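You operate a simulated robot arm through the tools that you are given. There is no shell and no other tool. Be economical: measure what you need, move in short steps, check, and stop when the job is done.

You run a simulated robot arm. Do the job below in one go: nothing can be reset, and whatever is moved stays where it is left.

JOB
Gauge both rings and oil the one that reads green.
Fine: pull the yellow knob to unlock the table first; one drop from the black plunger; both rings stay in their nests.

The check looks at the end state, three seconds after you hand in, the way a careful person would. Anything else that was tipped, shoved, dropped, spilled or broken makes it a failure.

ROBOT AND FRAMES
A 6-joint arm with a two-finger parallel gripper, fixed in place. Base frame: the origin is at the foot of the arm, x ahead of it, y to its left, z up. Units: mm, rad, N and s.
Its first joint turns from -1.152 to 1.152 rad. Payload 2.7 kg.
Tool frame: the origin (TCP) lies between the finger pads and is the grasp point; the fingertips stand 23 mm ahead of it; z points along the fingers, y is the line along which they close. The gripper opens to 94 mm. The fingers are 38 mm wide and 10 mm thick; the gripper's body (54 by 96 mm) begins 39 mm behind the TCP.
Orientation is that of the tool frame in the base frame, as [roll, pitch, yaw] about the fixed x, y, z axes, in that order (R = Rz(yaw) Ry(pitch) Rx(roll)). With the fingers straight down and closing along the base's y, the tool's x points along the base's -x, its y along +y and its z along -z.

CONTROLS
- The arm moves only by the tool nudge_tool. Its argument "moves" is a list of rows, each a list of 7 numbers: the turn, a rotation vector about the base's x, y, z in units of 8 degrees (1.0 is 8 degrees), then the shift along the base's x, y, z in units of 25 mm (1.0 is 25 mm), then the opening, from 0 (shut) to 1 (fully open). In form: [[rx, ry, rz, x, y, z, fingers], ...]. A call has 1 to 10 rows; each row shifts and turns the commanded pose from where the row before left it. A call with a number of a shift or a turn outside -1 to 1 is refused whole. A row lasts 0.2 s, in which the tool goes at most 50 mm and 0.15 rad; a call with a longer step from one row to the next is refused whole, and so is a gripper value outside its range. Where a pose cannot be reached the arm comes as near as it can. A force on the tool above 40 N (or 10 N above the force at the start of the call, whichever is more), or a blocked arm, ends the call early, and 0.2 s more pass. The fingers move at their own pace (about 45 mm/s each) and stop on an object; they squeeze with about 42 N. The grip force told is the motor's: it shows also when the fingers shut on nothing. Time passes only in rows, and 0.2 s behind the last, so rows that do not move let the fingers close. The reply holds the time, the measured pose of the TCP, the force on the tool along the base axes, the opening and the grip force, in the units named above and with some noise.
- Cameras (640 x 400 px; columns grow to the right, rows downward): "scene" is fixed at [86.3, -443.9, 1394.6]; the picture's right is [0.64, -0.77, 0.00], its down [-0.50, -0.42, -0.76] and it looks along [0.58, 0.48, -0.65] (base axes); focal length 274 px, centre (320, 200). "wrist" rides on the gripper at [-39, 0, -44] in the tool frame; the picture's right is [0.00, -1.00, 0.00], its down [0.97, 0.00, -0.24] and it looks along [0.24, 0.00, 0.97] (tool axes); focal length 218 px, centre (320, 200).
- capture(camera): a new picture of that camera. No time passes.
- pixel_to_xyz(camera, pixels): for up to 12 pixels [column, row] of the newest picture of that camera ("zoom" is the newest enlarged one), the place [x, y, z] in the base frame of the surface seen there, good to about 3 mm. No time passes.
- zoom(camera, box): a new picture of the part [left, top, right, bottom] of that camera's present view, enlarged. No time passes.
- hand_in(): hands the job in; it is judged then, once.

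Keep the steps short. Do not move on a guess: measure, check each grasp and each placing, and mend mistakes. In all there are 80 turns and 46 pictures (those below and enlarged ones count). Leave the gripper open and the arm clear of the work at the hand-in unless told otherwise, and finish with a single line.

The tools are called after "Request:" as name(argument=value, ...) on one line, values as JSON. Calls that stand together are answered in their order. nudge_tool: Moves the arm, as the interface text tells. Its arguments: {"type":"object","properties":{"moves":{"type":"array","items":{"type":"array","items":{"type":"number"}}}},"required":["moves"]} The other tools are called the same way: capture (camera) takes a picture; pixel_to_xyz (camera, pixels) gives the place of the surface under pixels of a picture; zoom (camera, box) takes an enlarged picture of a part of a camera's view; hand_in () hands the job in.

At the start:

```text
clock: 0.0
tool_pos: [367.3, -77.7, 1191.4]
tool_rot: [-3.142, 0.002, -3.139]
wrist_force: [-0.1, -0.4, 0.1]
width: 94.2
grip_force: 0.1
```

scene: 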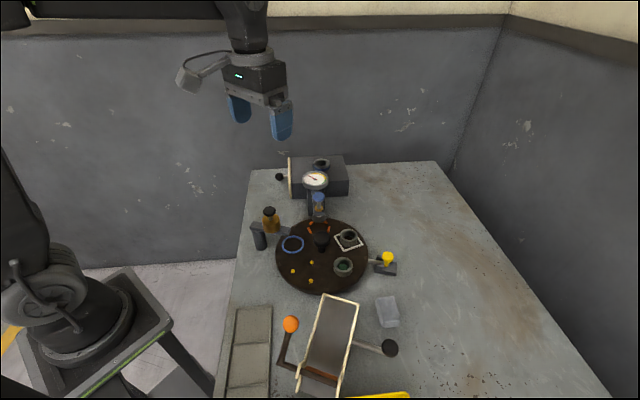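
wrist: 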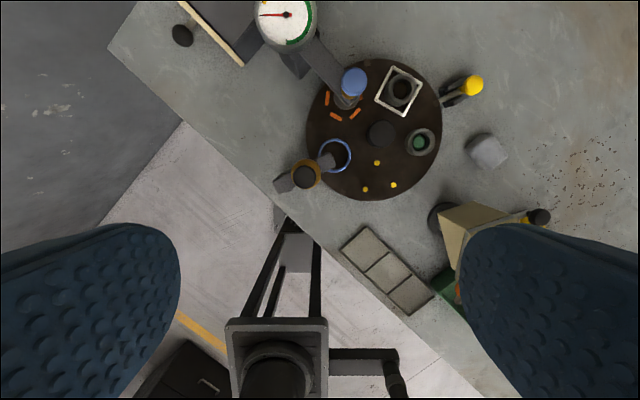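

I see a dark turntable with rings in nests, a dial gauge, an oiler and a yellow knob. I'll zoom in on the turntable before measuring anything.

Request:
zoom(camera="scene", box=[235, 145, 415, 300])

Request:
zoom(camera="wrist", box=[240, 0, 540, 210])

Request:
zoom(camera="scene", box=[215, 270, 435, 400])

```text
2.58 times, centred on (325, 222) of scene
```

zoom: 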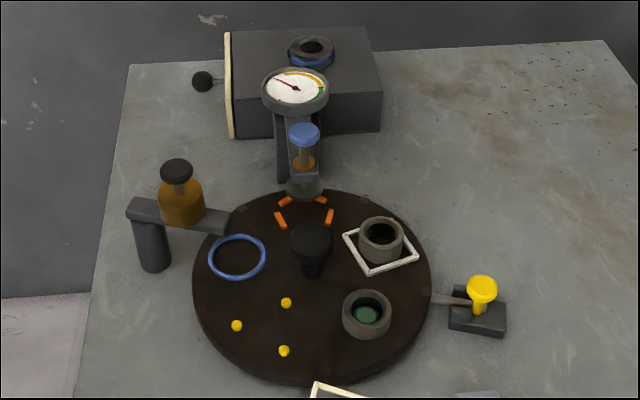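

```text
1.90 times, centred on (390, 105) of wrist
```

zoom: 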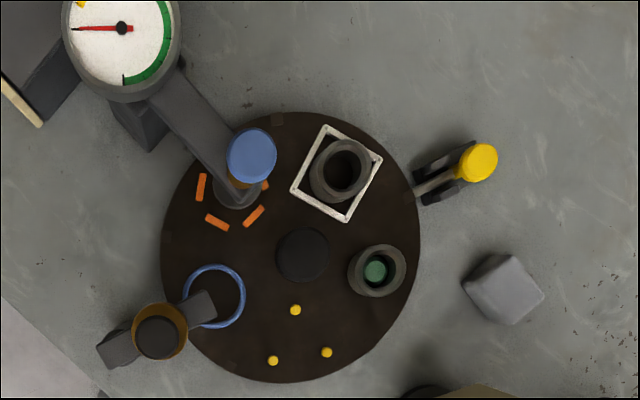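

```text
2.91 times, centred on (325, 335) of scene
```

zoom: 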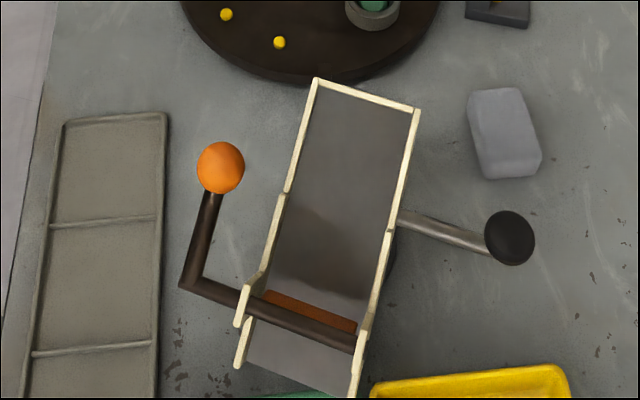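

I'll measure the key points in the scene zoom first: the table hub, rings, nests, yellow knob, plungers and gauge.

Request:
zoom(camera="scene", box=[235, 145, 415, 300])

Request:
pixel_to_xyz(camera="wrist", pixels=[[382, 133], [354, 82], [303, 177], [401, 90], [420, 142], [474, 85], [460, 92], [334, 155], [377, 175], [340, 190], [345, 102], [286, 14]])

Request:
pixel_to_xyz(camera="zoom", pixels=[[311, 232], [304, 130], [176, 167], [300, 185], [482, 285], [445, 299], [478, 322], [220, 222], [311, 268], [380, 222], [367, 298], [312, 46]])

```text
2.58 times, centred on (325, 222) of scene
```

zoom: 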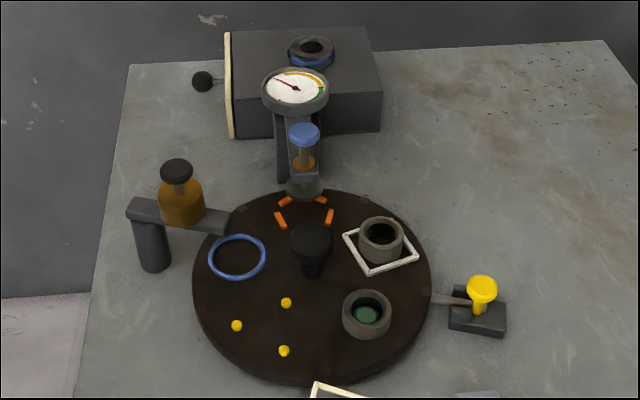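

```text
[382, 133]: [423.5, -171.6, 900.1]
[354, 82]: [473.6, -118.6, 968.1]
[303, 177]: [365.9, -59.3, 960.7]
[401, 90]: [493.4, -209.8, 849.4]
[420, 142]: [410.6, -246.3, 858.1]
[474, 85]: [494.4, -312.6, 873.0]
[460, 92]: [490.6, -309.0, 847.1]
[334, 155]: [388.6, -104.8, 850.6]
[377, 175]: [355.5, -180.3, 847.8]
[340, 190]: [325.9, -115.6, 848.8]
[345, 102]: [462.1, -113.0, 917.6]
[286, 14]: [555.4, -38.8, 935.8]
```

```text
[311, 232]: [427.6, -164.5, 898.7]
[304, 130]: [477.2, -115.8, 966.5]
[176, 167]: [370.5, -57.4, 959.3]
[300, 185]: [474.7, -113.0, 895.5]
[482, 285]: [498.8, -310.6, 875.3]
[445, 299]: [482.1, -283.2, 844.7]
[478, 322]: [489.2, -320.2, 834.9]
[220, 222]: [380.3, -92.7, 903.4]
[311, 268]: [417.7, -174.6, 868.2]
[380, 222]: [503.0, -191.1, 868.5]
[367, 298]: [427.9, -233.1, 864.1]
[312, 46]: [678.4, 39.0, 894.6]
```

Those points put the table top at z≈835, not the stated 220. I'll check points on the table, the floor and the arm's foot before trusting either number.

Request:
pixel_to_xyz(camera="scene", pixels=[[420, 230], [490, 330], [230, 330], [80, 325], [130, 285], [282, 125], [235, 110], [390, 348], [387, 312], [290, 323]])

Request:
pixel_to_xyz(camera="wrist", pixels=[[275, 370], [200, 200], [500, 40], [480, 150], [385, 270], [325, 340]])

```text
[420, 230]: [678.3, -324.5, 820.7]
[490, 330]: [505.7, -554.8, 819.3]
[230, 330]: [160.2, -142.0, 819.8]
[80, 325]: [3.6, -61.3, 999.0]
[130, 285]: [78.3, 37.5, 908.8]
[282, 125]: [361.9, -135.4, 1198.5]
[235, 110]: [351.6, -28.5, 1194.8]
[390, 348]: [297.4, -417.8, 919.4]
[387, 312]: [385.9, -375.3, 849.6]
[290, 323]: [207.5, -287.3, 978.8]
```

```text
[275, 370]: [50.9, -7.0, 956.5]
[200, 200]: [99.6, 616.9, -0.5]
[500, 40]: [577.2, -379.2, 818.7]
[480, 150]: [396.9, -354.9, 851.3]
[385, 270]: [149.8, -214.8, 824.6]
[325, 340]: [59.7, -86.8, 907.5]
```

Measurements agree that the table is at z≈820 and the floor at 0, so I'll trust those. Next I'll look at the gripper's attachments and zoom in on the oiler, gauge and lock pin.

Request:
zoom(camera="scene", box=[160, 0, 320, 150])

Request:
pixel_to_xyz(camera="scene", pixels=[[187, 80], [200, 75], [205, 55], [265, 70], [255, 85], [280, 85], [250, 60], [245, 20], [287, 95]])

Request:
zoom(camera="scene", box=[240, 155, 340, 255])

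Request:
zoom(camera="scene", box=[330, 220, 420, 290])

```text
2.67 times, centred on (240, 75) of scene
```

zoom: 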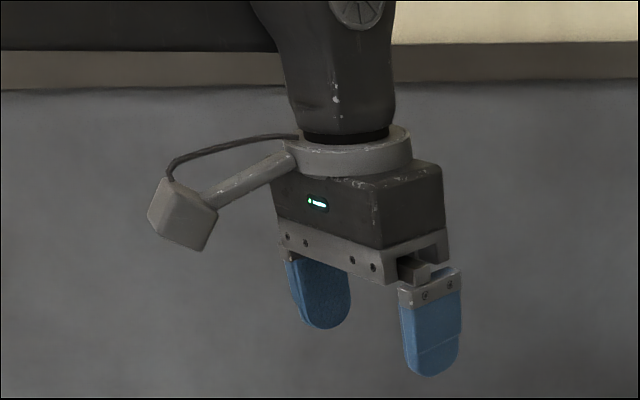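

```text
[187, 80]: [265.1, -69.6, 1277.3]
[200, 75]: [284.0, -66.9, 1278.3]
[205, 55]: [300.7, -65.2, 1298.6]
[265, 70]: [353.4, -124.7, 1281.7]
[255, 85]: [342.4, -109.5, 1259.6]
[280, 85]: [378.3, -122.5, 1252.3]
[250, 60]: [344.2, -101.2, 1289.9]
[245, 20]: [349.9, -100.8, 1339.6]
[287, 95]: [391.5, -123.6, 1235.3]
```

```text
4.00 times, centred on (290, 205) of scene
```

zoom: 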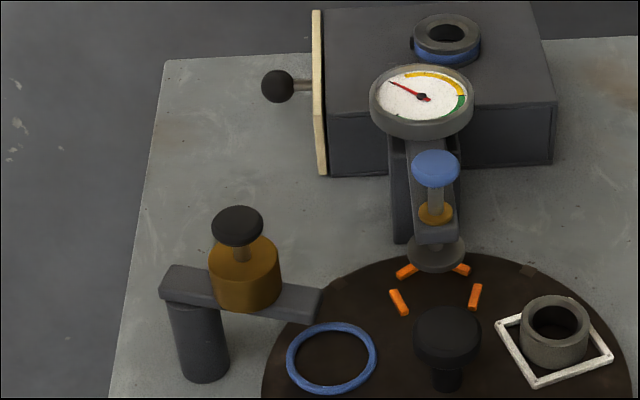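

```text
5.71 times, centred on (375, 255) of scene
```

zoom: 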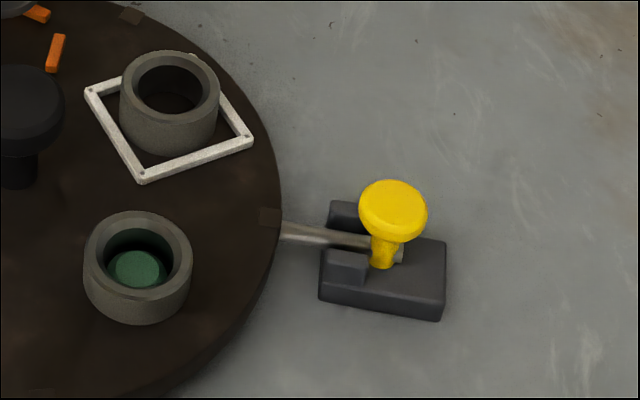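

The lock pin runs out from the table edge through a block, with the yellow knob standing on it. I'll measure the knob head, stem, pin and block on this zoom to get the pull direction.

Request:
pixel_to_xyz(camera="zoom", pixels=[[393, 205], [365, 210], [424, 215], [393, 236], [380, 262], [290, 233], [345, 242], [345, 262], [420, 265], [345, 212], [400, 255], [393, 184]])

Request:
nudge_tool(moves=[[0, 0, -0.779, 0.52, -0.94, -0.6, 0.6], [0, 0, -0.779, 0.52, -0.94, -0.6, 0.6], [0, 0, -0.779, 0.52, -0.94, -0.6, 0.6], [0, 0, -0.779, 0.52, -0.94, -0.6, 0.6], [0, 0, -0.779, 0.52, -0.94, -0.6, 0.6], [0, 0, -0.779, 0.52, -0.94, -0.6, 0.6], [0, 0, -0.779, 0.52, -0.94, -0.6, 0.6], [0, 0, -0.779, 0.52, -0.94, -0.6, 0.6], [0, 0, -0.779, 0.52, -0.94, -0.6, 0.6], [0, 0, -0.779, 0.52, -0.94, -0.6, 0.6]])

```text
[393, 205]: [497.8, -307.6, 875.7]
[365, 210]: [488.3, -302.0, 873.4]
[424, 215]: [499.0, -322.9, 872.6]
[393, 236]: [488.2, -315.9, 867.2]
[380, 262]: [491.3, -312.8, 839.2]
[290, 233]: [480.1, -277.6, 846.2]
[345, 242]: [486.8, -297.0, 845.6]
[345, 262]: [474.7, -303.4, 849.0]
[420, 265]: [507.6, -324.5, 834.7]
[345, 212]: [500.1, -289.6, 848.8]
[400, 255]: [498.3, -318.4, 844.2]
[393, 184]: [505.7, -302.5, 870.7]
```

```text
clock: 2.2
tool_pos: [496.9, -312.5, 1041.0]
tool_rot: [-3.141, 0.003, 2.055]
wrist_force: [0.0, -0.1, 0.9]
width: 56.5
grip_force: 0.0
```

The arm reached (497, -312, 1041) with the fingers straddling the pin line. I'll take a wrist picture to check alignment over the yellow knob.

Request:
capture(camera="wrist")

```text
36 pictures are left
```

wrist: 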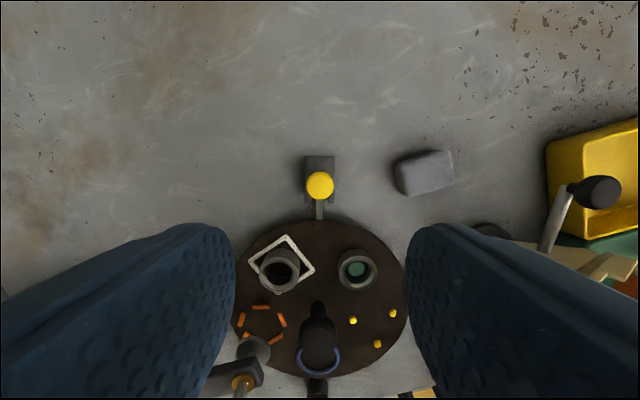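

The knob sits at column 320 with the pin running vertically, so alignment is good. I'll go down 140 mm with the opening at 56 mm.

Request:
nudge_tool(moves=[[0, 0, 0, 0, 0, -0.8, 0.6], [0, 0, 0, 0, 0, -0.8, 0.6], [0, 0, 0, 0, 0, -0.8, 0.6], [0, 0, 0, 0, 0, -0.8, 0.6], [0, 0, 0, 0, 0, -0.8, 0.6], [0, 0, 0, 0, 0, -0.8, 0.6], [0, 0, 0, 0, 0, -0.8, 0.6]])

Request:
zoom(camera="scene", box=[330, 190, 450, 290])

```text
clock: 3.8
tool_pos: [497.4, -313.8, 901.1]
tool_rot: [-3.14, 0.003, 2.056]
wrist_force: [-0.4, 1.5, -0.1]
width: 56.4
grip_force: 0.1
```

```text
4.00 times, centred on (390, 240) of scene
```

zoom: 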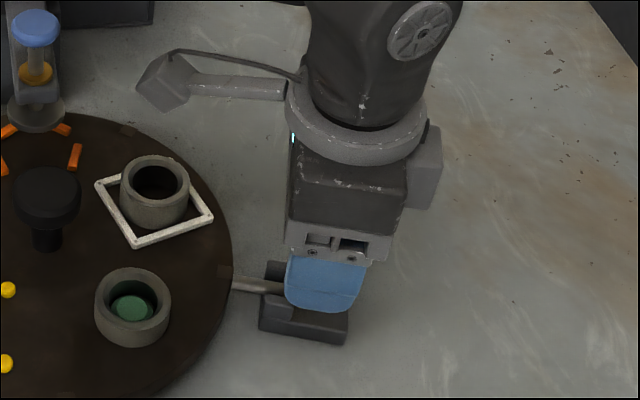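

The fingers are on either side of the knob and clear. I'll go down 24 mm to z≈877 and close on it.

Request:
nudge_tool(moves=[[0, 0, 0, 0, 0.05, -0.5, 0.6], [0, 0, 0, 0, 0, -0.46, 0.6], [0, 0, 0, 0, 0, 0, 0.15], [0, 0, 0, 0, 0, 0, 0.15], [0, 0, 0, 0, 0, 0, 0.15], [0, 0, 0, 0, 0, 0, 0.15]])

```text
clock: 5.2
tool_pos: [496.6, -311.9, 878.4]
tool_rot: [-3.138, 0.001, 2.054]
wrist_force: [-10.1, -5.8, 0.8]
width: 27.1
grip_force: 44.9
```

The knob is gripped at 27 mm width. Now I'll pull outward along (0.46, -0.89) in small steps.

Request:
nudge_tool(moves=[[0, 0, 0, 0.092, -0.178, 0, 0.15], [0, 0, 0, 0.092, -0.178, 0, 0.15], [0, 0, 0, 0.092, -0.178, 0, 0.15]])

Request:
zoom(camera="scene", box=[330, 190, 450, 290])

```text
clock: 6.0
tool_pos: [503.3, -323.3, 876.5]
tool_rot: [-3.137, -0.006, 2.056]
wrist_force: [-28.4, 14.8, 10.6]
width: 27.3
grip_force: 44.9
```

```text
4.00 times, centred on (390, 240) of scene
```

zoom: 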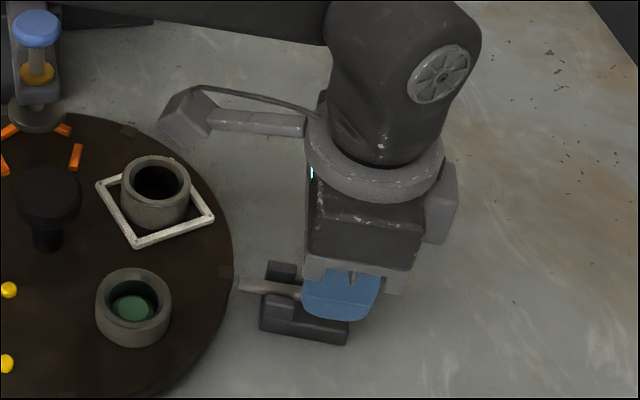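

The pin tip has left the notch after about 13 mm of travel. I'll ease the side load and pull a little further to find the end stop.

Request:
nudge_tool(moves=[[0, 0, 0, -0.035, -0.02, 0, 0.15], [0, 0, 0, 0.046, -0.089, 0, 0.15], [0, 0, 0, 0.046, -0.089, 0, 0.15]])

```text
clock: 6.8
tool_pos: [504.1, -327.1, 876.4]
tool_rot: [-3.136, -0.009, 2.058]
wrist_force: [-24.5, 32.1, 12.8]
width: 27.4
grip_force: 45.0
```

Resistance rose to about 40 N at roughly 17 mm, which looks like the end stop. I'll back off 2 mm, open, and see whether the knob stays out.

Request:
nudge_tool(moves=[[0, 0, 0, -0.046, 0.089, 0, 0.15], [0, 0, 0, 0, 0, 0, 0.6], [0, 0, 0, 0, 0, 0, 0.6], [0, 0, 0, 0, 0, 0, 0.6], [0, 0, 0, 0, 0, 0.5, 0.6], [0, 0, 0, 0, 0, 1, 0.6], [0, 0, 0, 0, 0, 1, 0.6], [0, 0, 0, 0, 0, 1, 0.6]])

Request:
capture(camera="wrist")

Request:
zoom(camera="scene", box=[330, 190, 450, 290])

```text
clock: 8.6
tool_pos: [506.0, -327.7, 963.1]
tool_rot: [-3.141, 0.003, 2.056]
wrist_force: [0.1, 0.5, 0.3]
width: 56.3
grip_force: 0.2
```

```text
33 pictures are left
```

wrist: 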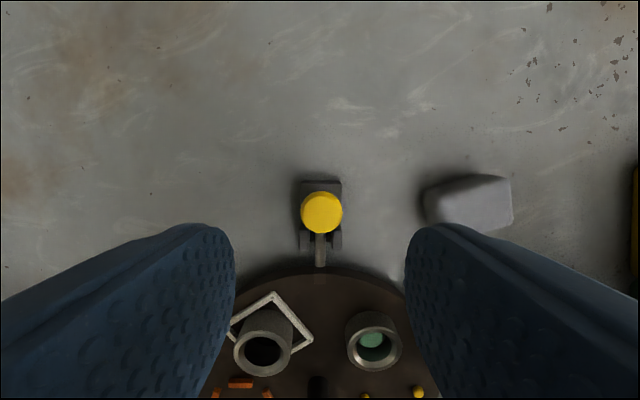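

```text
4.00 times, centred on (390, 240) of scene
```

zoom: 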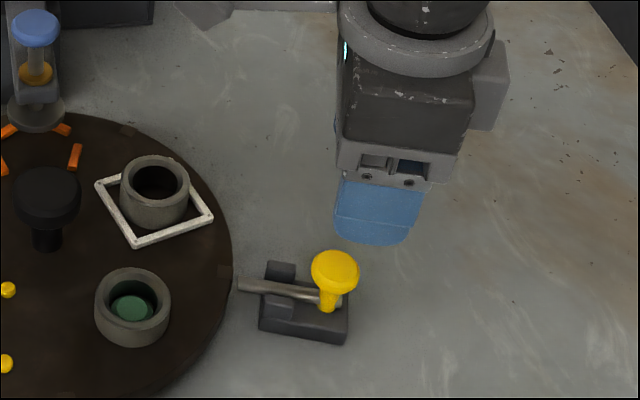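

The yellow knob stays out and the pin is clear of the disc, so the table is unlocked. Next I'll rise and move above the hub with yaw ≈140°, then measure the hub and blue plunger from above.

Request:
nudge_tool(moves=[[0, 0, 0, 0, 0, 1, 0.6], [0, 0, 0, 0, 0, 1, 0.6], [0, 0, 0.349, -0.445, 0.815, 1, 0.6], [0, 0, 0.349, -0.445, 0.815, 0.2, 0.6], [0, 0, 0.349, -0.445, 0.815, 0, 0.6], [0, 0, 0.349, -0.445, 0.815, 0, 0.6], [0, 0, 0.349, -0.445, 0.815, 0, 0.6], [0, 0, 0.349, -0.445, 0.815, 0, 0.6], [0, 0, 0.349, -0.445, 0.815, 0, 0.6], [0, 0, 0.349, -0.445, 0.815, 0, 0.6]])

Request:
capture(camera="wrist")

Request:
capture(camera="scene")

```text
clock: 10.8
tool_pos: [417.0, -163.2, 1045.0]
tool_rot: [3.141, 0.003, 2.447]
wrist_force: [-0.2, 0.9, 0.3]
width: 56.5
grip_force: 0.2
```

```text
31 pictures are left
```

wrist: 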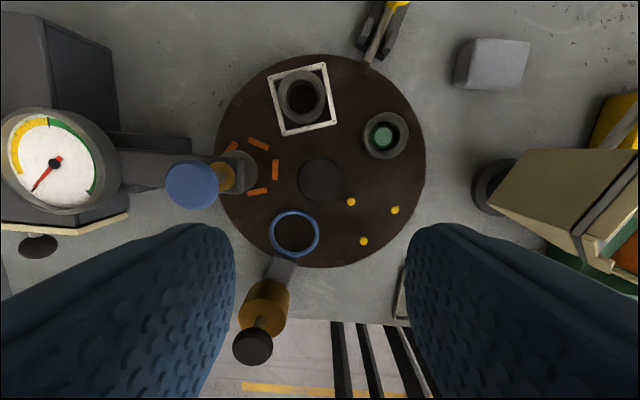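

```text
30 pictures are left
```

scene: 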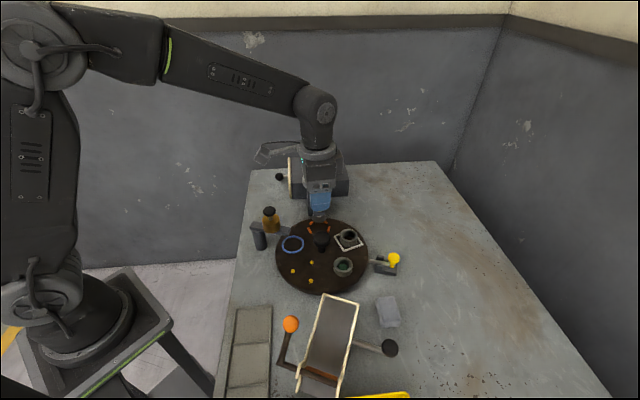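

This is a good top view. I'll measure the rims of the hub knob, blue head, gauge foot, black plunger, disc edges, rings and nests.

Request:
pixel_to_xyz(camera="wrist", pixels=[[320, 179], [302, 179], [338, 179], [168, 185], [214, 185], [192, 185], [192, 163], [192, 206], [253, 346], [238, 350], [270, 346], [240, 165]])

Request:
pixel_to_xyz(camera="wrist", pixels=[[318, 57], [424, 165], [330, 266], [217, 150], [294, 234], [278, 268], [301, 95], [384, 136], [300, 71], [326, 97], [277, 97], [408, 136]])

```text
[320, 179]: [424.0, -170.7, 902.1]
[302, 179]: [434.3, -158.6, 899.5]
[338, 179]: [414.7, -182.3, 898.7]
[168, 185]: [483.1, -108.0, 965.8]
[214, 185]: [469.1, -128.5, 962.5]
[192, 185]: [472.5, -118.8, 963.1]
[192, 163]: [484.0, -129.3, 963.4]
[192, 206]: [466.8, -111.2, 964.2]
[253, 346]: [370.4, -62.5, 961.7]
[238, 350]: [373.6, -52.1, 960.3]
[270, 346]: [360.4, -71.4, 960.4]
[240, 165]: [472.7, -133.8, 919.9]
```

```text
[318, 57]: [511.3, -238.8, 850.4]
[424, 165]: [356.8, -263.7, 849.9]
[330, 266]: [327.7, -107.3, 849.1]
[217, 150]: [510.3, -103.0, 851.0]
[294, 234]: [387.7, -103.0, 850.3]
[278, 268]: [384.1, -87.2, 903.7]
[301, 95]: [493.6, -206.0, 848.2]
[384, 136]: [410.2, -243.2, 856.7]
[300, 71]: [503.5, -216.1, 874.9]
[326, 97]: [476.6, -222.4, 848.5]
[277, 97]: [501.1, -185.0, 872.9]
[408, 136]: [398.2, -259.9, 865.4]
```

Hub centre is (424, -170.5), top z 901, about 31 mm across. The blue head's near edge is about 60 mm from the hub, so I'll grip with the tool shifted 8 mm away for clearance, descending to z≈900.

Request:
nudge_tool(moves=[[0, 0, 0, 0.036, -0.088, -0.8, 0.6], [0, 0, 0, 0, 0, -0.8, 0.6], [0, 0, 0, 0, 0, -0.8, 0.6], [0, 0, 0, 0, 0, -0.8, 0.6], [0, 0, 0, 0, 0, -0.8, 0.6], [0, 0, 0, 0, 0, -0.6, 0.6]])

Request:
zoom(camera="scene", box=[250, 130, 390, 290])

```text
clock: 12.2
tool_pos: [415.0, -166.4, 929.5]
tool_rot: [-3.14, 0.002, 2.446]
wrist_force: [0.0, 1.5, 0.5]
width: 56.0
grip_force: 0.1
```

```text
2.50 times, centred on (320, 210) of scene
```

zoom: 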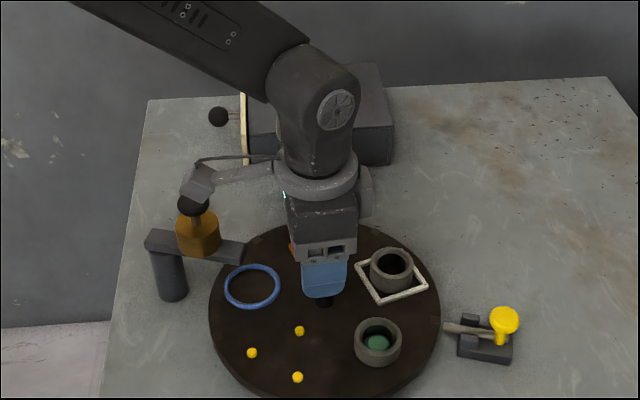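

The camera casing looks near the bottle, so I'll measure it before going lower.

Request:
pixel_to_xyz(camera="zoom", pixels=[[188, 190], [197, 178], [205, 190], [184, 180], [200, 194], [213, 175], [192, 205], [196, 210]])

```text
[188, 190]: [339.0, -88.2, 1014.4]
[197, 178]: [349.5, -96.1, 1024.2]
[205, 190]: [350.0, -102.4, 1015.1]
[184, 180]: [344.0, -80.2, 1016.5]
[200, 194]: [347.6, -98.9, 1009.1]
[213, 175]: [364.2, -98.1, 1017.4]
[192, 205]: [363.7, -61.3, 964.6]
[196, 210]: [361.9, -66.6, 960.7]
```

The casing bottom is about 76 mm above the TCP, so it clears the bottle. I'll go down 29 mm and close on the hub knob.

Request:
nudge_tool(moves=[[0, 0, 0, 0.04, 0.02, -0.6, 0.6], [0, 0, 0, 0, 0, -0.56, 0.6], [0, 0, 0, 0, 0, 0, 0.2], [0, 0, 0, 0, 0, 0, 0.2], [0, 0, 0, 0, 0, 0, 0.2], [0, 0, 0, 0, 0, 0, 0.2]])

```text
clock: 13.6
tool_pos: [417.5, -163.2, 899.2]
tool_rot: [3.138, 0.005, 2.447]
wrist_force: [22.4, 25.3, -12.3]
width: 41.7
grip_force: 44.8
```

The hub knob is held at 41.7 mm with a small side force. I'll recentre slightly, turn 24° counter-clockwise about the hub axis, and check that the disc follows.

Request:
nudge_tool(moves=[[0, 0, 0, 0.03, 0.06, 0.02, 0.2], [0, 0, 1, -0.029, -0.041, 0, 0.2], [0, 0, 1, -0.023, -0.044, 0, 0.2], [0, 0, 1, -0.017, -0.047, 0, 0.2]])

Request:
zoom(camera="scene", box=[240, 130, 410, 300])

```text
clock: 14.6
tool_pos: [415.0, -167.6, 900.2]
tool_rot: [-3.14, 0.0, 2.868]
wrist_force: [16.0, 16.6, -27.3]
width: 41.3
grip_force: 45.5
```

```text
2.35 times, centred on (325, 215) of scene
```

zoom: 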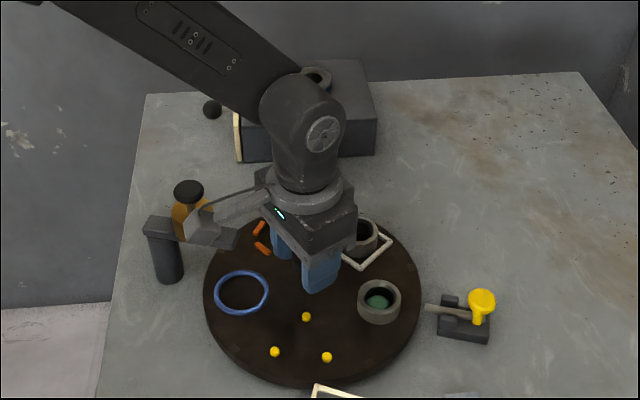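

The disc follows: the yellow dots moved and the pin still clears. I'll relieve the forces a little and turn the remaining 48°.

Request:
nudge_tool(moves=[[0, 0, 1, 0.01, -0.02, -0.04, 0.2], [0, 0, 1, -0.003, -0.05, 0, 0.2], [0, 0, 1, 0.003, -0.05, 0, 0.2], [0, 0, 1, 0.01, -0.049, 0, 0.2], [0, 0, 1, 0.017, -0.047, 0, 0.2], [0, 0, 1, 0.024, -0.044, 0, 0.2]])

Request:
zoom(camera="scene", box=[240, 130, 410, 300])

```text
clock: 16.0
tool_pos: [417.0, -174.7, 900.9]
tool_rot: [-3.14, 0.001, -2.578]
wrist_force: [-9.8, 16.2, 9.7]
width: 41.1
grip_force: 45.5
```

```text
2.35 times, centred on (325, 215) of scene
```

zoom: 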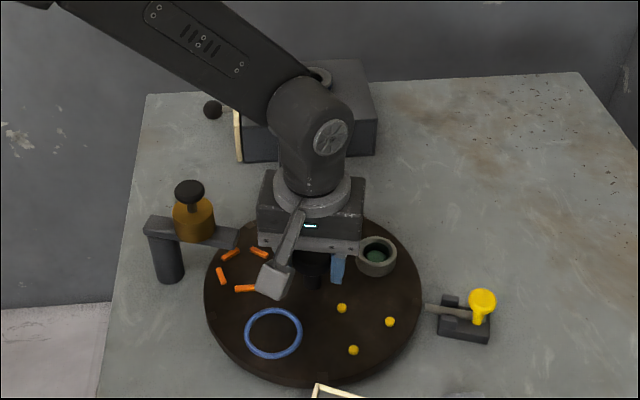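

The green-marked ring has moved to where the white nest was. I'll open, lift straight up, and check the gauge station from above.

Request:
nudge_tool(moves=[[0, 0, 0, 0, 0, 0, 0.65], [0, 0, 0, 0, 0, 0, 0.65], [0, 0, 0, 0, 0, 0.5, 0.65], [0, 0, 0, 0, 0, 1, 0.65], [0, 0, 0, 0, 0, 1, 0.65], [0, 0, 0, 0, 0, 1, 0.65], [0, 0, 0, 0, 0, 1, 0.65], [0, 0, 0, 0, 0, 1, 0.65]])

Request:
capture(camera="wrist")

```text
clock: 17.8
tool_pos: [418.4, -175.4, 1038.6]
tool_rot: [3.141, 0.002, -2.581]
wrist_force: [0.0, 0.7, -0.4]
width: 61.0
grip_force: 0.0
```

```text
26 pictures are left
```

wrist: 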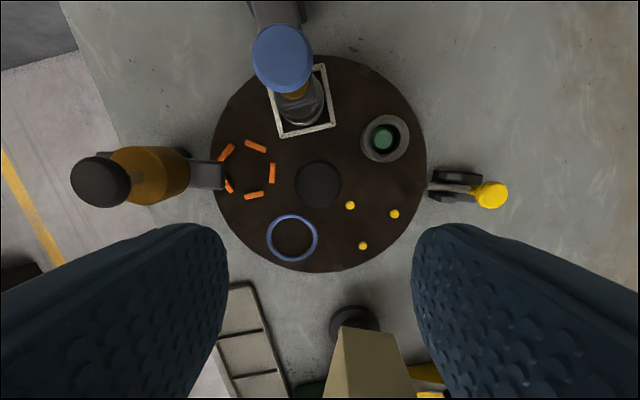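

I'll measure the nest positions now to see how close the turn was to 72°.

Request:
pixel_to_xyz(camera="wrist", pixels=[[318, 184], [292, 238], [350, 205], [394, 214], [362, 245], [277, 137], [334, 125], [382, 138], [255, 145], [271, 173], [253, 195]])

Request:
zoom(camera="wrist", box=[210, 0, 440, 150])

```text
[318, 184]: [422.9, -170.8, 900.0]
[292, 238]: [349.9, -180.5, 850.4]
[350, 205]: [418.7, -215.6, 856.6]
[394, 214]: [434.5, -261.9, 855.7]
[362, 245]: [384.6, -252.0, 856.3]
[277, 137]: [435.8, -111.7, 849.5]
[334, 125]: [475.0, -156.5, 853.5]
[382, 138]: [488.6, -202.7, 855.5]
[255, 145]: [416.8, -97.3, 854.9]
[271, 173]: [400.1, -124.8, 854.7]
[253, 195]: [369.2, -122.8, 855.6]
```

```text
2.67 times, centred on (325, 75) of wrist
```

zoom: 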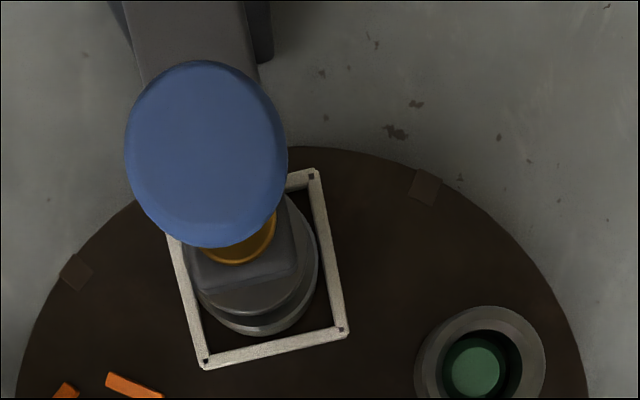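

The spread in those readings is about ±2.5°. The rim notches should show alignment better, so I'll look at the notch facing the lock pin.

Request:
zoom(camera="wrist", box=[380, 140, 480, 240])

```text
4.00 times, centred on (430, 190) of wrist
```

zoom: 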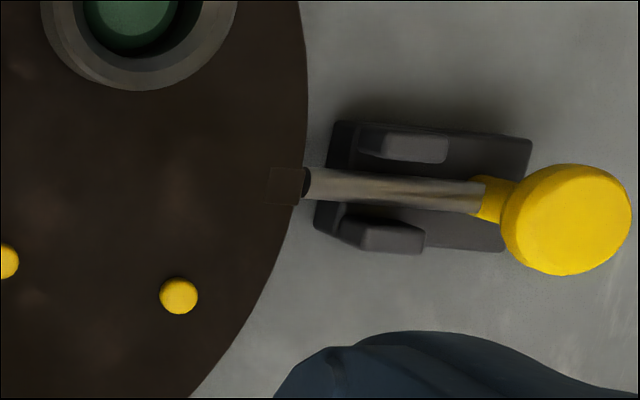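

The notch lines up with the pin, so the white-nest ring is indexed under the gauge. Next I'll shut the fingers, turn back to yaw 140° so the wrist camera can see the dial, and move above the blue plunger at (475.5, -118.5).

Request:
nudge_tool(moves=[[0, 0, -1, 0.254, 0.253, 0, 0], [0, 0, -1, 0.254, 0.253, 0, 0], [0, 0, -1, 0.254, 0.253, 0, 0], [0, 0, -1, 0.254, 0.253, 0, 0], [0, 0, -1, 0.254, 0.253, 0, 0], [0, 0, -1, 0.254, 0.253, 0, 0], [0, 0, -1, 0.254, 0.253, 0, 0], [0, 0, -1, 0.254, 0.253, 0, 0], [0, 0, -1, 0.254, 0.253, 0, 0], [0, 0, 0, 0, 0, -0.8, 0]])

Request:
capture(camera="wrist")

```text
clock: 20.0
tool_pos: [475.0, -119.7, 1016.8]
tool_rot: [3.141, 0.003, 2.443]
wrist_force: [0.2, 0.1, -0.2]
width: 0.1
grip_force: 42.2
```

```text
23 pictures are left
```

wrist: 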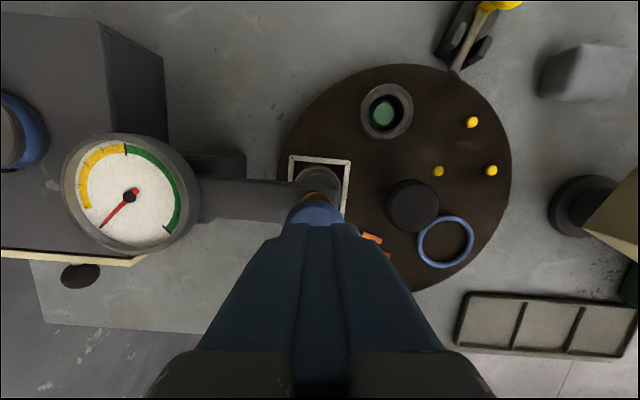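

The dial is clear, with the needle at rest below the yellow band. The tips are at z≈994 and the head top at 964, so I'll go down 27 mm and then take small steps watching the force.

Request:
nudge_tool(moves=[[0, 0, 0, 0.02, 0.04, -0.6, 0], [0, 0, 0, 0, 0, -0.5, 0], [0, 0, 0, 0, 0, -0.12, 0], [0, 0, 0, 0, 0, -0.12, 0]])

Request:
nudge_tool(moves=[[0, 0, 0, 0, 0, -0.12, 0], [0, 0, 0, 0, 0, -0.12, 0]])

```text
clock: 21.0
tool_pos: [476.2, -118.4, 983.9]
tool_rot: [-3.141, 0.004, 2.445]
wrist_force: [-0.3, -1.2, 2.3]
width: 0.1
grip_force: 41.7
```

```text
clock: 21.6
tool_pos: [475.4, -117.7, 977.2]
tool_rot: [-3.14, 0.001, 2.445]
wrist_force: [-1.9, 0.3, 1.5]
width: 0.0
grip_force: 41.6
```

Contact is made with a low force of about 2 N and roughly 8 mm of press. I'll continue down in 3 mm steps.

Request:
nudge_tool(moves=[[0, 0, 0, 0, 0, -0.12, 0], [0, 0, 0, 0, 0, -0.12, 0]])

Request:
capture(camera="wrist")

```text
clock: 22.2
tool_pos: [475.5, -117.6, 973.7]
tool_rot: [3.14, 0.006, 2.445]
wrist_force: [-4.5, 0.2, 15.1]
width: 0.0
grip_force: 42.1
```

```text
22 pictures are left
```

wrist: 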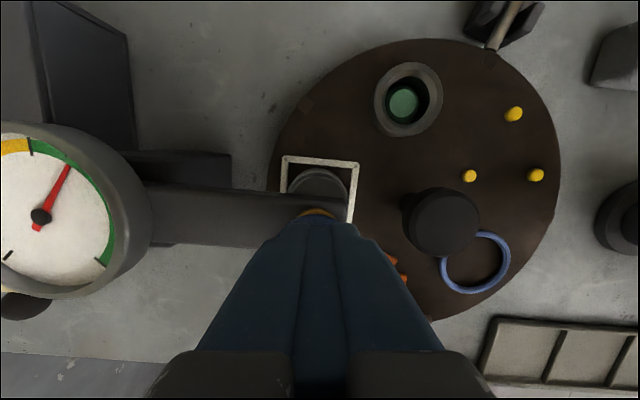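

The force jumped to 15 N and the needle sits just inside green. I'll press 2 mm more to see whether it is seated and the reading is stable.

Request:
nudge_tool(moves=[[0, 0, 0, 0, 0, -0.05, 0], [0, 0, 0, 0, 0, -0.03, 0], [0, 0, 0, 0, 0, 0, 0]])

Request:
zoom(camera="wrist", box=[0, 100, 180, 310])

```text
clock: 22.8
tool_pos: [475.9, -118.4, 973.6]
tool_rot: [3.141, 0.007, 2.446]
wrist_force: [-3.8, 0.7, 5.6]
width: 0.1
grip_force: 42.2
stopped in row 3: the force on the tool passed its limit (the readings are from after the stop); the commanded pose is now the measured one
```

```text
1.90 times, centred on (90, 205) of wrist
```

zoom: 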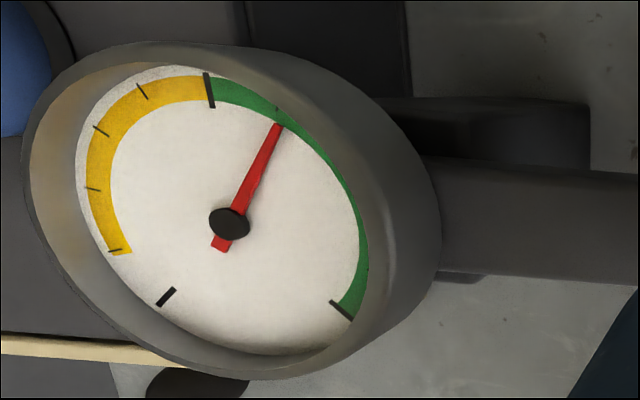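

The reading is seated and stable, and the white-nest ring reads green. Now I'll lift off, return over the hub and open, ready to index to the second ring.

Request:
nudge_tool(moves=[[0, 0, 0, 0, 0, 0.4, 0], [0, 0, 0, 0, 0, 1, 0], [0, 0, 0, 0, 0, 1, 0], [0, 0, 0, -0.58, -0.46, 0.2, 0.6], [0, 0, 0, -0.58, -0.46, 0, 0.6], [0, 0, 0, -0.58, -0.46, 0, 0.6], [0, 0, 0, -0.58, -0.46, 0, 0.6], [0, 0, 0, 0, 0, 0, 0.6]])

Request:
capture(camera="wrist")

```text
clock: 24.6
tool_pos: [416.2, -163.2, 1037.2]
tool_rot: [3.139, 0.007, 2.448]
wrist_force: [-0.6, -1.1, 0.1]
width: 56.8
grip_force: 0.2
```

```text
20 pictures are left
```

wrist: 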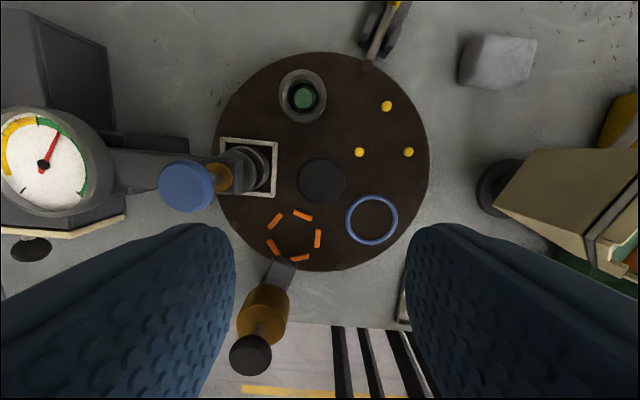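

The dial holds its last reading. Before turning the table I'll check that the blue plunger has risen clear of the ring.

Request:
pixel_to_xyz(camera="wrist", pixels=[[188, 187], [175, 180], [200, 195], [255, 165], [264, 170], [320, 180]])

Request:
zoom(camera="scene", box=[270, 160, 390, 270])

```text
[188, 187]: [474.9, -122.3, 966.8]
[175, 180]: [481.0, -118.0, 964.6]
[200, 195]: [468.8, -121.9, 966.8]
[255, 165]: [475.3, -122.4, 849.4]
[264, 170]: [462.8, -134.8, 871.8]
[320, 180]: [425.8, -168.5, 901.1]
```

```text
3.64 times, centred on (330, 215) of scene
```

zoom: 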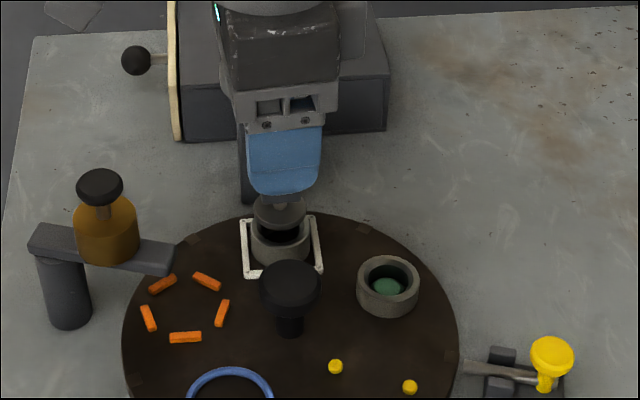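

The plunger is back at z≈965 with a visible gap above the ring. I'll descend on the hub knob again and close.

Request:
nudge_tool(moves=[[0, 0, 0, 0.04, -0.02, -0.8, 0.6], [0, 0, 0, 0, 0, -0.8, 0.6], [0, 0, 0, 0, 0, -0.8, 0.6], [0, 0, 0, 0, 0, -0.8, 0.6], [0, 0, 0, 0, 0, -0.8, 0.6], [0, 0, 0, 0, 0, -0.8, 0.6], [0, 0, 0, 0, 0, -0.68, 0.6]])

Request:
nudge_tool(moves=[[0, 0, 0, 0, 0, 0, 0.25], [0, 0, 0, 0, 0, 0, 0.25], [0, 0, 0, 0, 0, 0, 0.25], [0, 0, 0, 0, 0, 0, 0.25]])

```text
clock: 26.2
tool_pos: [418.6, -164.4, 901.0]
tool_rot: [3.14, 0.007, 2.446]
wrist_force: [0.4, 0.8, -0.8]
width: 56.8
grip_force: 0.1
```

```text
clock: 27.2
tool_pos: [418.2, -164.0, 902.1]
tool_rot: [3.141, 0.007, 2.445]
wrist_force: [1.5, -0.2, -6.4]
width: 41.2
grip_force: 44.9
```

The grip is well centred with almost no side force. I'll turn 72° counter-clockwise about the hub.

Request:
nudge_tool(moves=[[0, 0, 1, -0.028, -0.039, 0, 0.25], [0, 0, 1, -0.022, -0.042, 0, 0.25], [0, 0, 1, -0.016, -0.045, 0, 0.25], [0, 0, 1, -0.01, -0.047, 0, 0.25], [0, 0, 1, -0.003, -0.048, 0, 0.25], [0, 0, 1, 0.003, -0.048, 0, 0.25], [0, 0, 1, 0.01, -0.047, 0, 0.25], [0, 0, 1, 0.016, -0.045, 0, 0.25], [0, 0, 1, 0.022, -0.042, 0, 0.25]])

Request:
nudge_tool(moves=[[0, 0, 0, 0, 0, 0, 0.65], [0, 0, 0, 0, 0, 0, 0.65], [0, 0, 0, 0, 0, 0.5, 0.65], [0, 0, 0, 0, 0, 1, 0.65], [0, 0, 0, 0, 0, 1, 0.65], [0, 0, 0, 0, 0, 1, 0.65], [0, 0, 0, 0, 0, 1, 0.65], [0, 0, 0, 0, 0, 1, 0.65]])

Request:
capture(camera="wrist")

Request:
zoom(camera="wrist", box=[380, 140, 480, 240])

```text
clock: 29.2
tool_pos: [417.0, -173.6, 901.2]
tool_rot: [3.138, 0.004, -2.579]
wrist_force: [-18.4, -2.9, 7.6]
width: 41.3
grip_force: 45.0
```

```text
clock: 31.0
tool_pos: [418.1, -175.3, 1042.1]
tool_rot: [3.139, 0.008, -2.58]
wrist_force: [-0.9, -0.1, -0.3]
width: 61.1
grip_force: 0.0
```

```text
18 pictures are left
```

wrist: 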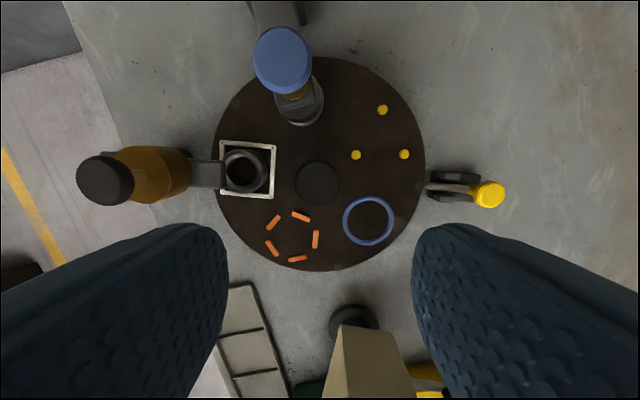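

```text
4.00 times, centred on (430, 190) of wrist
```

zoom: 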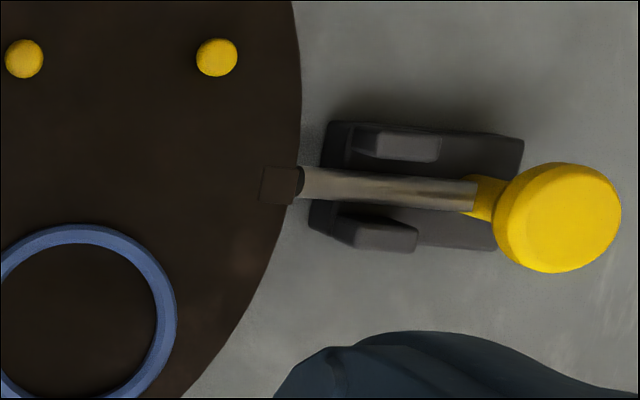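

The notch is aligned again: the white-nest ring is at the oiler and the green-marked ring is under the gauge. I'll repeat the gauging approach.

Request:
nudge_tool(moves=[[0, 0, -1, 0.255, 0.253, 0, 0], [0, 0, -1, 0.255, 0.253, 0, 0], [0, 0, -1, 0.255, 0.253, 0, 0], [0, 0, -1, 0.255, 0.253, 0, 0], [0, 0, -1, 0.255, 0.253, 0, 0], [0, 0, -1, 0.255, 0.253, 0, 0], [0, 0, -1, 0.255, 0.253, 0, 0], [0, 0, -1, 0.255, 0.253, 0, 0], [0, 0, -1, 0.255, 0.253, 0, 0], [0, 0, 0, 0, 0, -0.8, 0]])

Request:
nudge_tool(moves=[[0, 0, 0, 0, 0, -0.6, 0], [0, 0, 0, 0, 0, -0.5, 0], [0, 0, 0, 0, 0, -0.12, 0], [0, 0, 0, 0, 0, -0.12, 0]])

Request:
nudge_tool(moves=[[0, 0, 0, 0, 0, -0.12, 0], [0, 0, 0, 0, 0, -0.12, 0]])

```text
clock: 33.2
tool_pos: [477.1, -117.3, 1015.2]
tool_rot: [3.139, 0.004, 2.443]
wrist_force: [-0.4, -0.4, -0.1]
width: 0.1
grip_force: 41.9
```

```text
clock: 34.2
tool_pos: [475.2, -118.6, 986.7]
tool_rot: [3.139, 0.007, 2.446]
wrist_force: [0.3, -0.7, 1.3]
width: 0.0
grip_force: 41.8
```

```text
clock: 34.8
tool_pos: [475.3, -117.4, 979.0]
tool_rot: [3.139, 0.007, 2.446]
wrist_force: [0.3, -0.4, 2.7]
width: 0.0
grip_force: 42.3
```

The force is still low at z≈979. I'll carry on in small steps until it seats.

Request:
nudge_tool(moves=[[0, 0, 0, 0, 0, -0.12, 0], [0, 0, 0, 0, 0, -0.1, 0], [0, 0, 0, 0, 0, 0, 0]])

Request:
nudge_tool(moves=[[0, 0, 0, 0, 0, -0.06, 0], [0, 0, 0, 0, 0, -0.04, 0], [0, 0, 0, 0, 0, 0, 0]])

Request:
zoom(camera="wrist", box=[0, 90, 200, 310])

```text
clock: 35.6
tool_pos: [474.4, -117.1, 974.1]
tool_rot: [3.141, 0.006, 2.446]
wrist_force: [0.2, -0.9, 2.6]
width: 0.0
grip_force: 42.1
```

```text
clock: 36.4
tool_pos: [475.3, -117.1, 970.1]
tool_rot: [3.141, 0.006, 2.448]
wrist_force: [0.7, 0.8, 1.9]
width: 0.2
grip_force: 42.1
```

```text
1.82 times, centred on (100, 200) of wrist
```

zoom: 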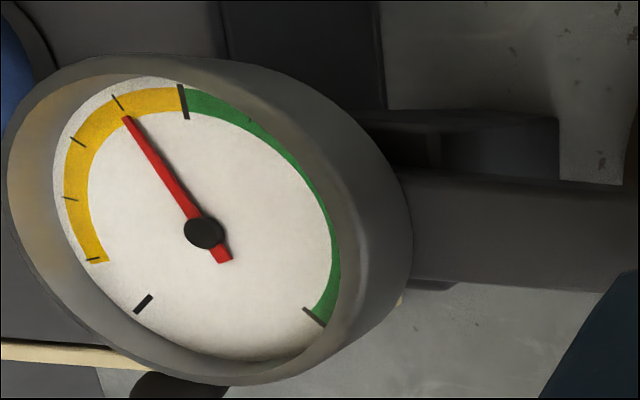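

The needle is in yellow now, but the force is only 2 N, so it isn't seated yet. I'll keep going gently.

Request:
nudge_tool(moves=[[0, 0, 0, 0, 0, -0.06, 0], [0, 0, 0, 0, 0, -0.04, 0], [0, 0, 0, 0, 0, 0, 0]])

Request:
nudge_tool(moves=[[0, 0, 0, 0, 0, -0.06, 0], [0, 0, 0, 0, 0, -0.04, 0], [0, 0, 0, 0, 0, 0, 0]])

Request:
zoom(camera="wrist", box=[0, 90, 200, 310])

```text
clock: 37.2
tool_pos: [476.4, -115.6, 969.8]
tool_rot: [3.14, 0.008, 2.446]
wrist_force: [-1.6, 1.0, 3.6]
width: 0.0
grip_force: 42.1
```

```text
clock: 38.0
tool_pos: [474.4, -117.0, 968.8]
tool_rot: [3.141, 0.012, 2.448]
wrist_force: [-16.5, 5.0, 34.8]
width: 0.1
grip_force: 41.7
```

```text
1.82 times, centred on (100, 200) of wrist
```

zoom: 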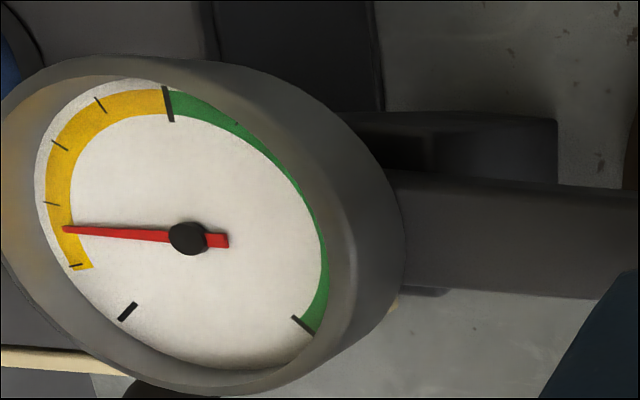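

It is seated at 35 N and the needle reads yellow, so the second ring is yellow and the white-nest ring is the green one. That ring already sits at the oiler, so I'll lift and move above the black plunger with the fingers shut.

Request:
nudge_tool(moves=[[0, 0, 0, 0, 0, 0.6, 0], [0, 0, 0, 0, 0, 1, 0], [0, 0, 0, 0, 0, 1, 0], [0, 0, 0, -0.85, 0.45, 0, 0], [0, 0, 0, -0.85, 0.45, 0, 0], [0, 0, 0, -0.85, 0.45, 0, 0], [0, 0, 0, -0.85, 0.45, 0, 0], [0, 0, 0, -0.85, 0.45, 0, 0], [0, 0, 0, 0, 0, 0, 0]])

Request:
capture(camera="wrist")

Request:
zoom(camera="scene", box=[240, 180, 350, 280])

```text
clock: 40.0
tool_pos: [371.0, -61.1, 1031.8]
tool_rot: [3.14, 0.007, 2.445]
wrist_force: [-0.5, -0.5, 0.7]
width: 0.0
grip_force: 41.6
```

```text
14 pictures are left
```

wrist: 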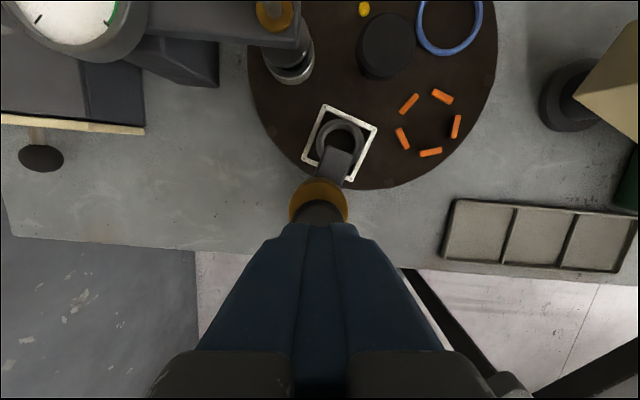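

```text
4.00 times, centred on (295, 230) of scene
```

zoom: 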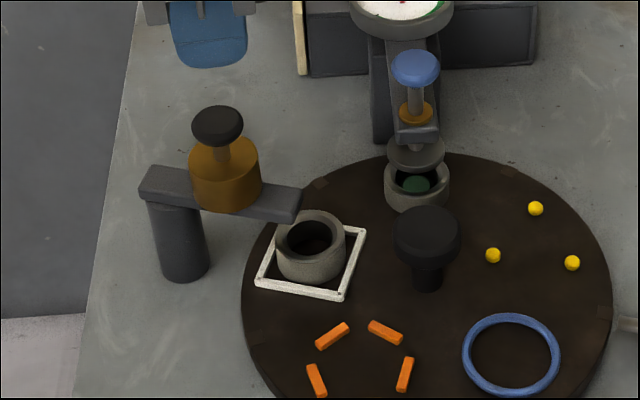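

I'll measure the black plunger head precisely before pressing.

Request:
pixel_to_xyz(camera="zoom", pixels=[[218, 122], [196, 122], [240, 124], [218, 108], [218, 136], [222, 155], [290, 195]])

```text
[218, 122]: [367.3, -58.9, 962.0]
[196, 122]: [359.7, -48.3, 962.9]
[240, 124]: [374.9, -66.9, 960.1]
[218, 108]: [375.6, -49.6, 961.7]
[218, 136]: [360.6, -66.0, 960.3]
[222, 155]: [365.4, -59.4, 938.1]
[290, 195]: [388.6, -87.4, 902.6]
```

The head centre is (367.5, -58) with its top at 962; the tips are at about 1009. I'll shift (-3.5, +3), go down 42 mm, then press slowly once.

Request:
nudge_tool(moves=[[0, 0, 0, -0.14, 0.12, -0.6, 0], [0, 0, 0, 0, 0, -0.6, 0], [0, 0, 0, 0, 0, -0.48, 0], [0, 0, 0, 0, 0, 0, 0]])

Request:
nudge_tool(moves=[[0, 0, 0, 0, 0, -0.12, 0], [0, 0, 0, 0, 0, -0.12, 0], [0, 0, 0, 0, 0, -0.1, 0]])

```text
clock: 41.0
tool_pos: [366.1, -58.9, 989.3]
tool_rot: [3.14, 0.006, 2.447]
wrist_force: [0.4, -0.8, -0.3]
width: 0.1
grip_force: 42.1
```

```text
clock: 41.8
tool_pos: [365.7, -57.8, 981.1]
tool_rot: [3.14, 0.006, 2.445]
wrist_force: [-1.4, 0.7, 1.8]
width: 0.0
grip_force: 42.2
```

Contact is at about 2 N and 4 mm in. I'll continue down steadily.

Request:
nudge_tool(moves=[[0, 0, 0, 0, 0, -0.1, 0], [0, 0, 0, 0, 0, -0.1, 0], [0, 0, 0, 0, 0, 0, 0]])

Request:
zoom(camera="scene", box=[250, 190, 340, 270])

```text
clock: 42.6
tool_pos: [366.6, -57.0, 975.1]
tool_rot: [3.141, 0.007, 2.446]
wrist_force: [0.9, -1.6, 3.2]
width: 0.0
grip_force: 41.7
```

```text
5.00 times, centred on (295, 230) of scene
```

zoom: 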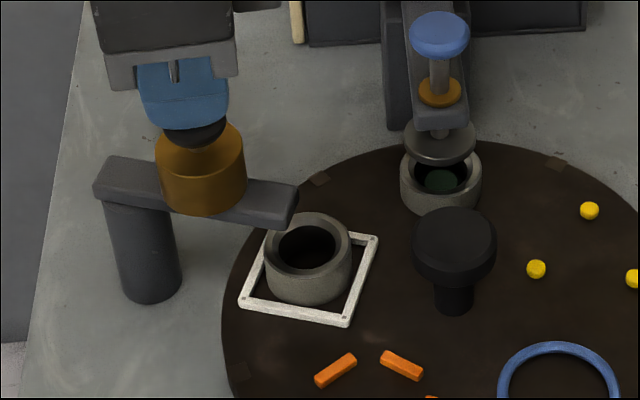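

There's no drop yet after about 10 mm. I'll keep pressing in 2 mm steps.

Request:
nudge_tool(moves=[[0, 0, 0, 0, 0, -0.08, 0], [0, 0, 0, 0, 0, -0.08, 0], [0, 0, 0, 0, 0, 0, 0]])

Request:
zoom(camera="scene", box=[250, 190, 340, 270])

```text
clock: 43.4
tool_pos: [365.0, -58.9, 970.7]
tool_rot: [3.14, 0.007, 2.444]
wrist_force: [0.6, 3.2, 3.2]
width: 0.0
grip_force: 41.6
```

```text
5.00 times, centred on (295, 230) of scene
```

zoom: 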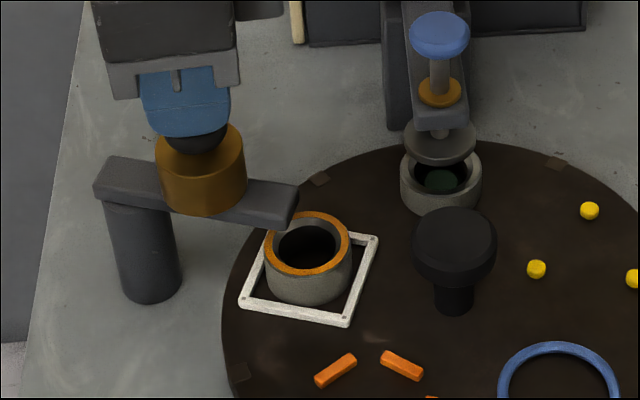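

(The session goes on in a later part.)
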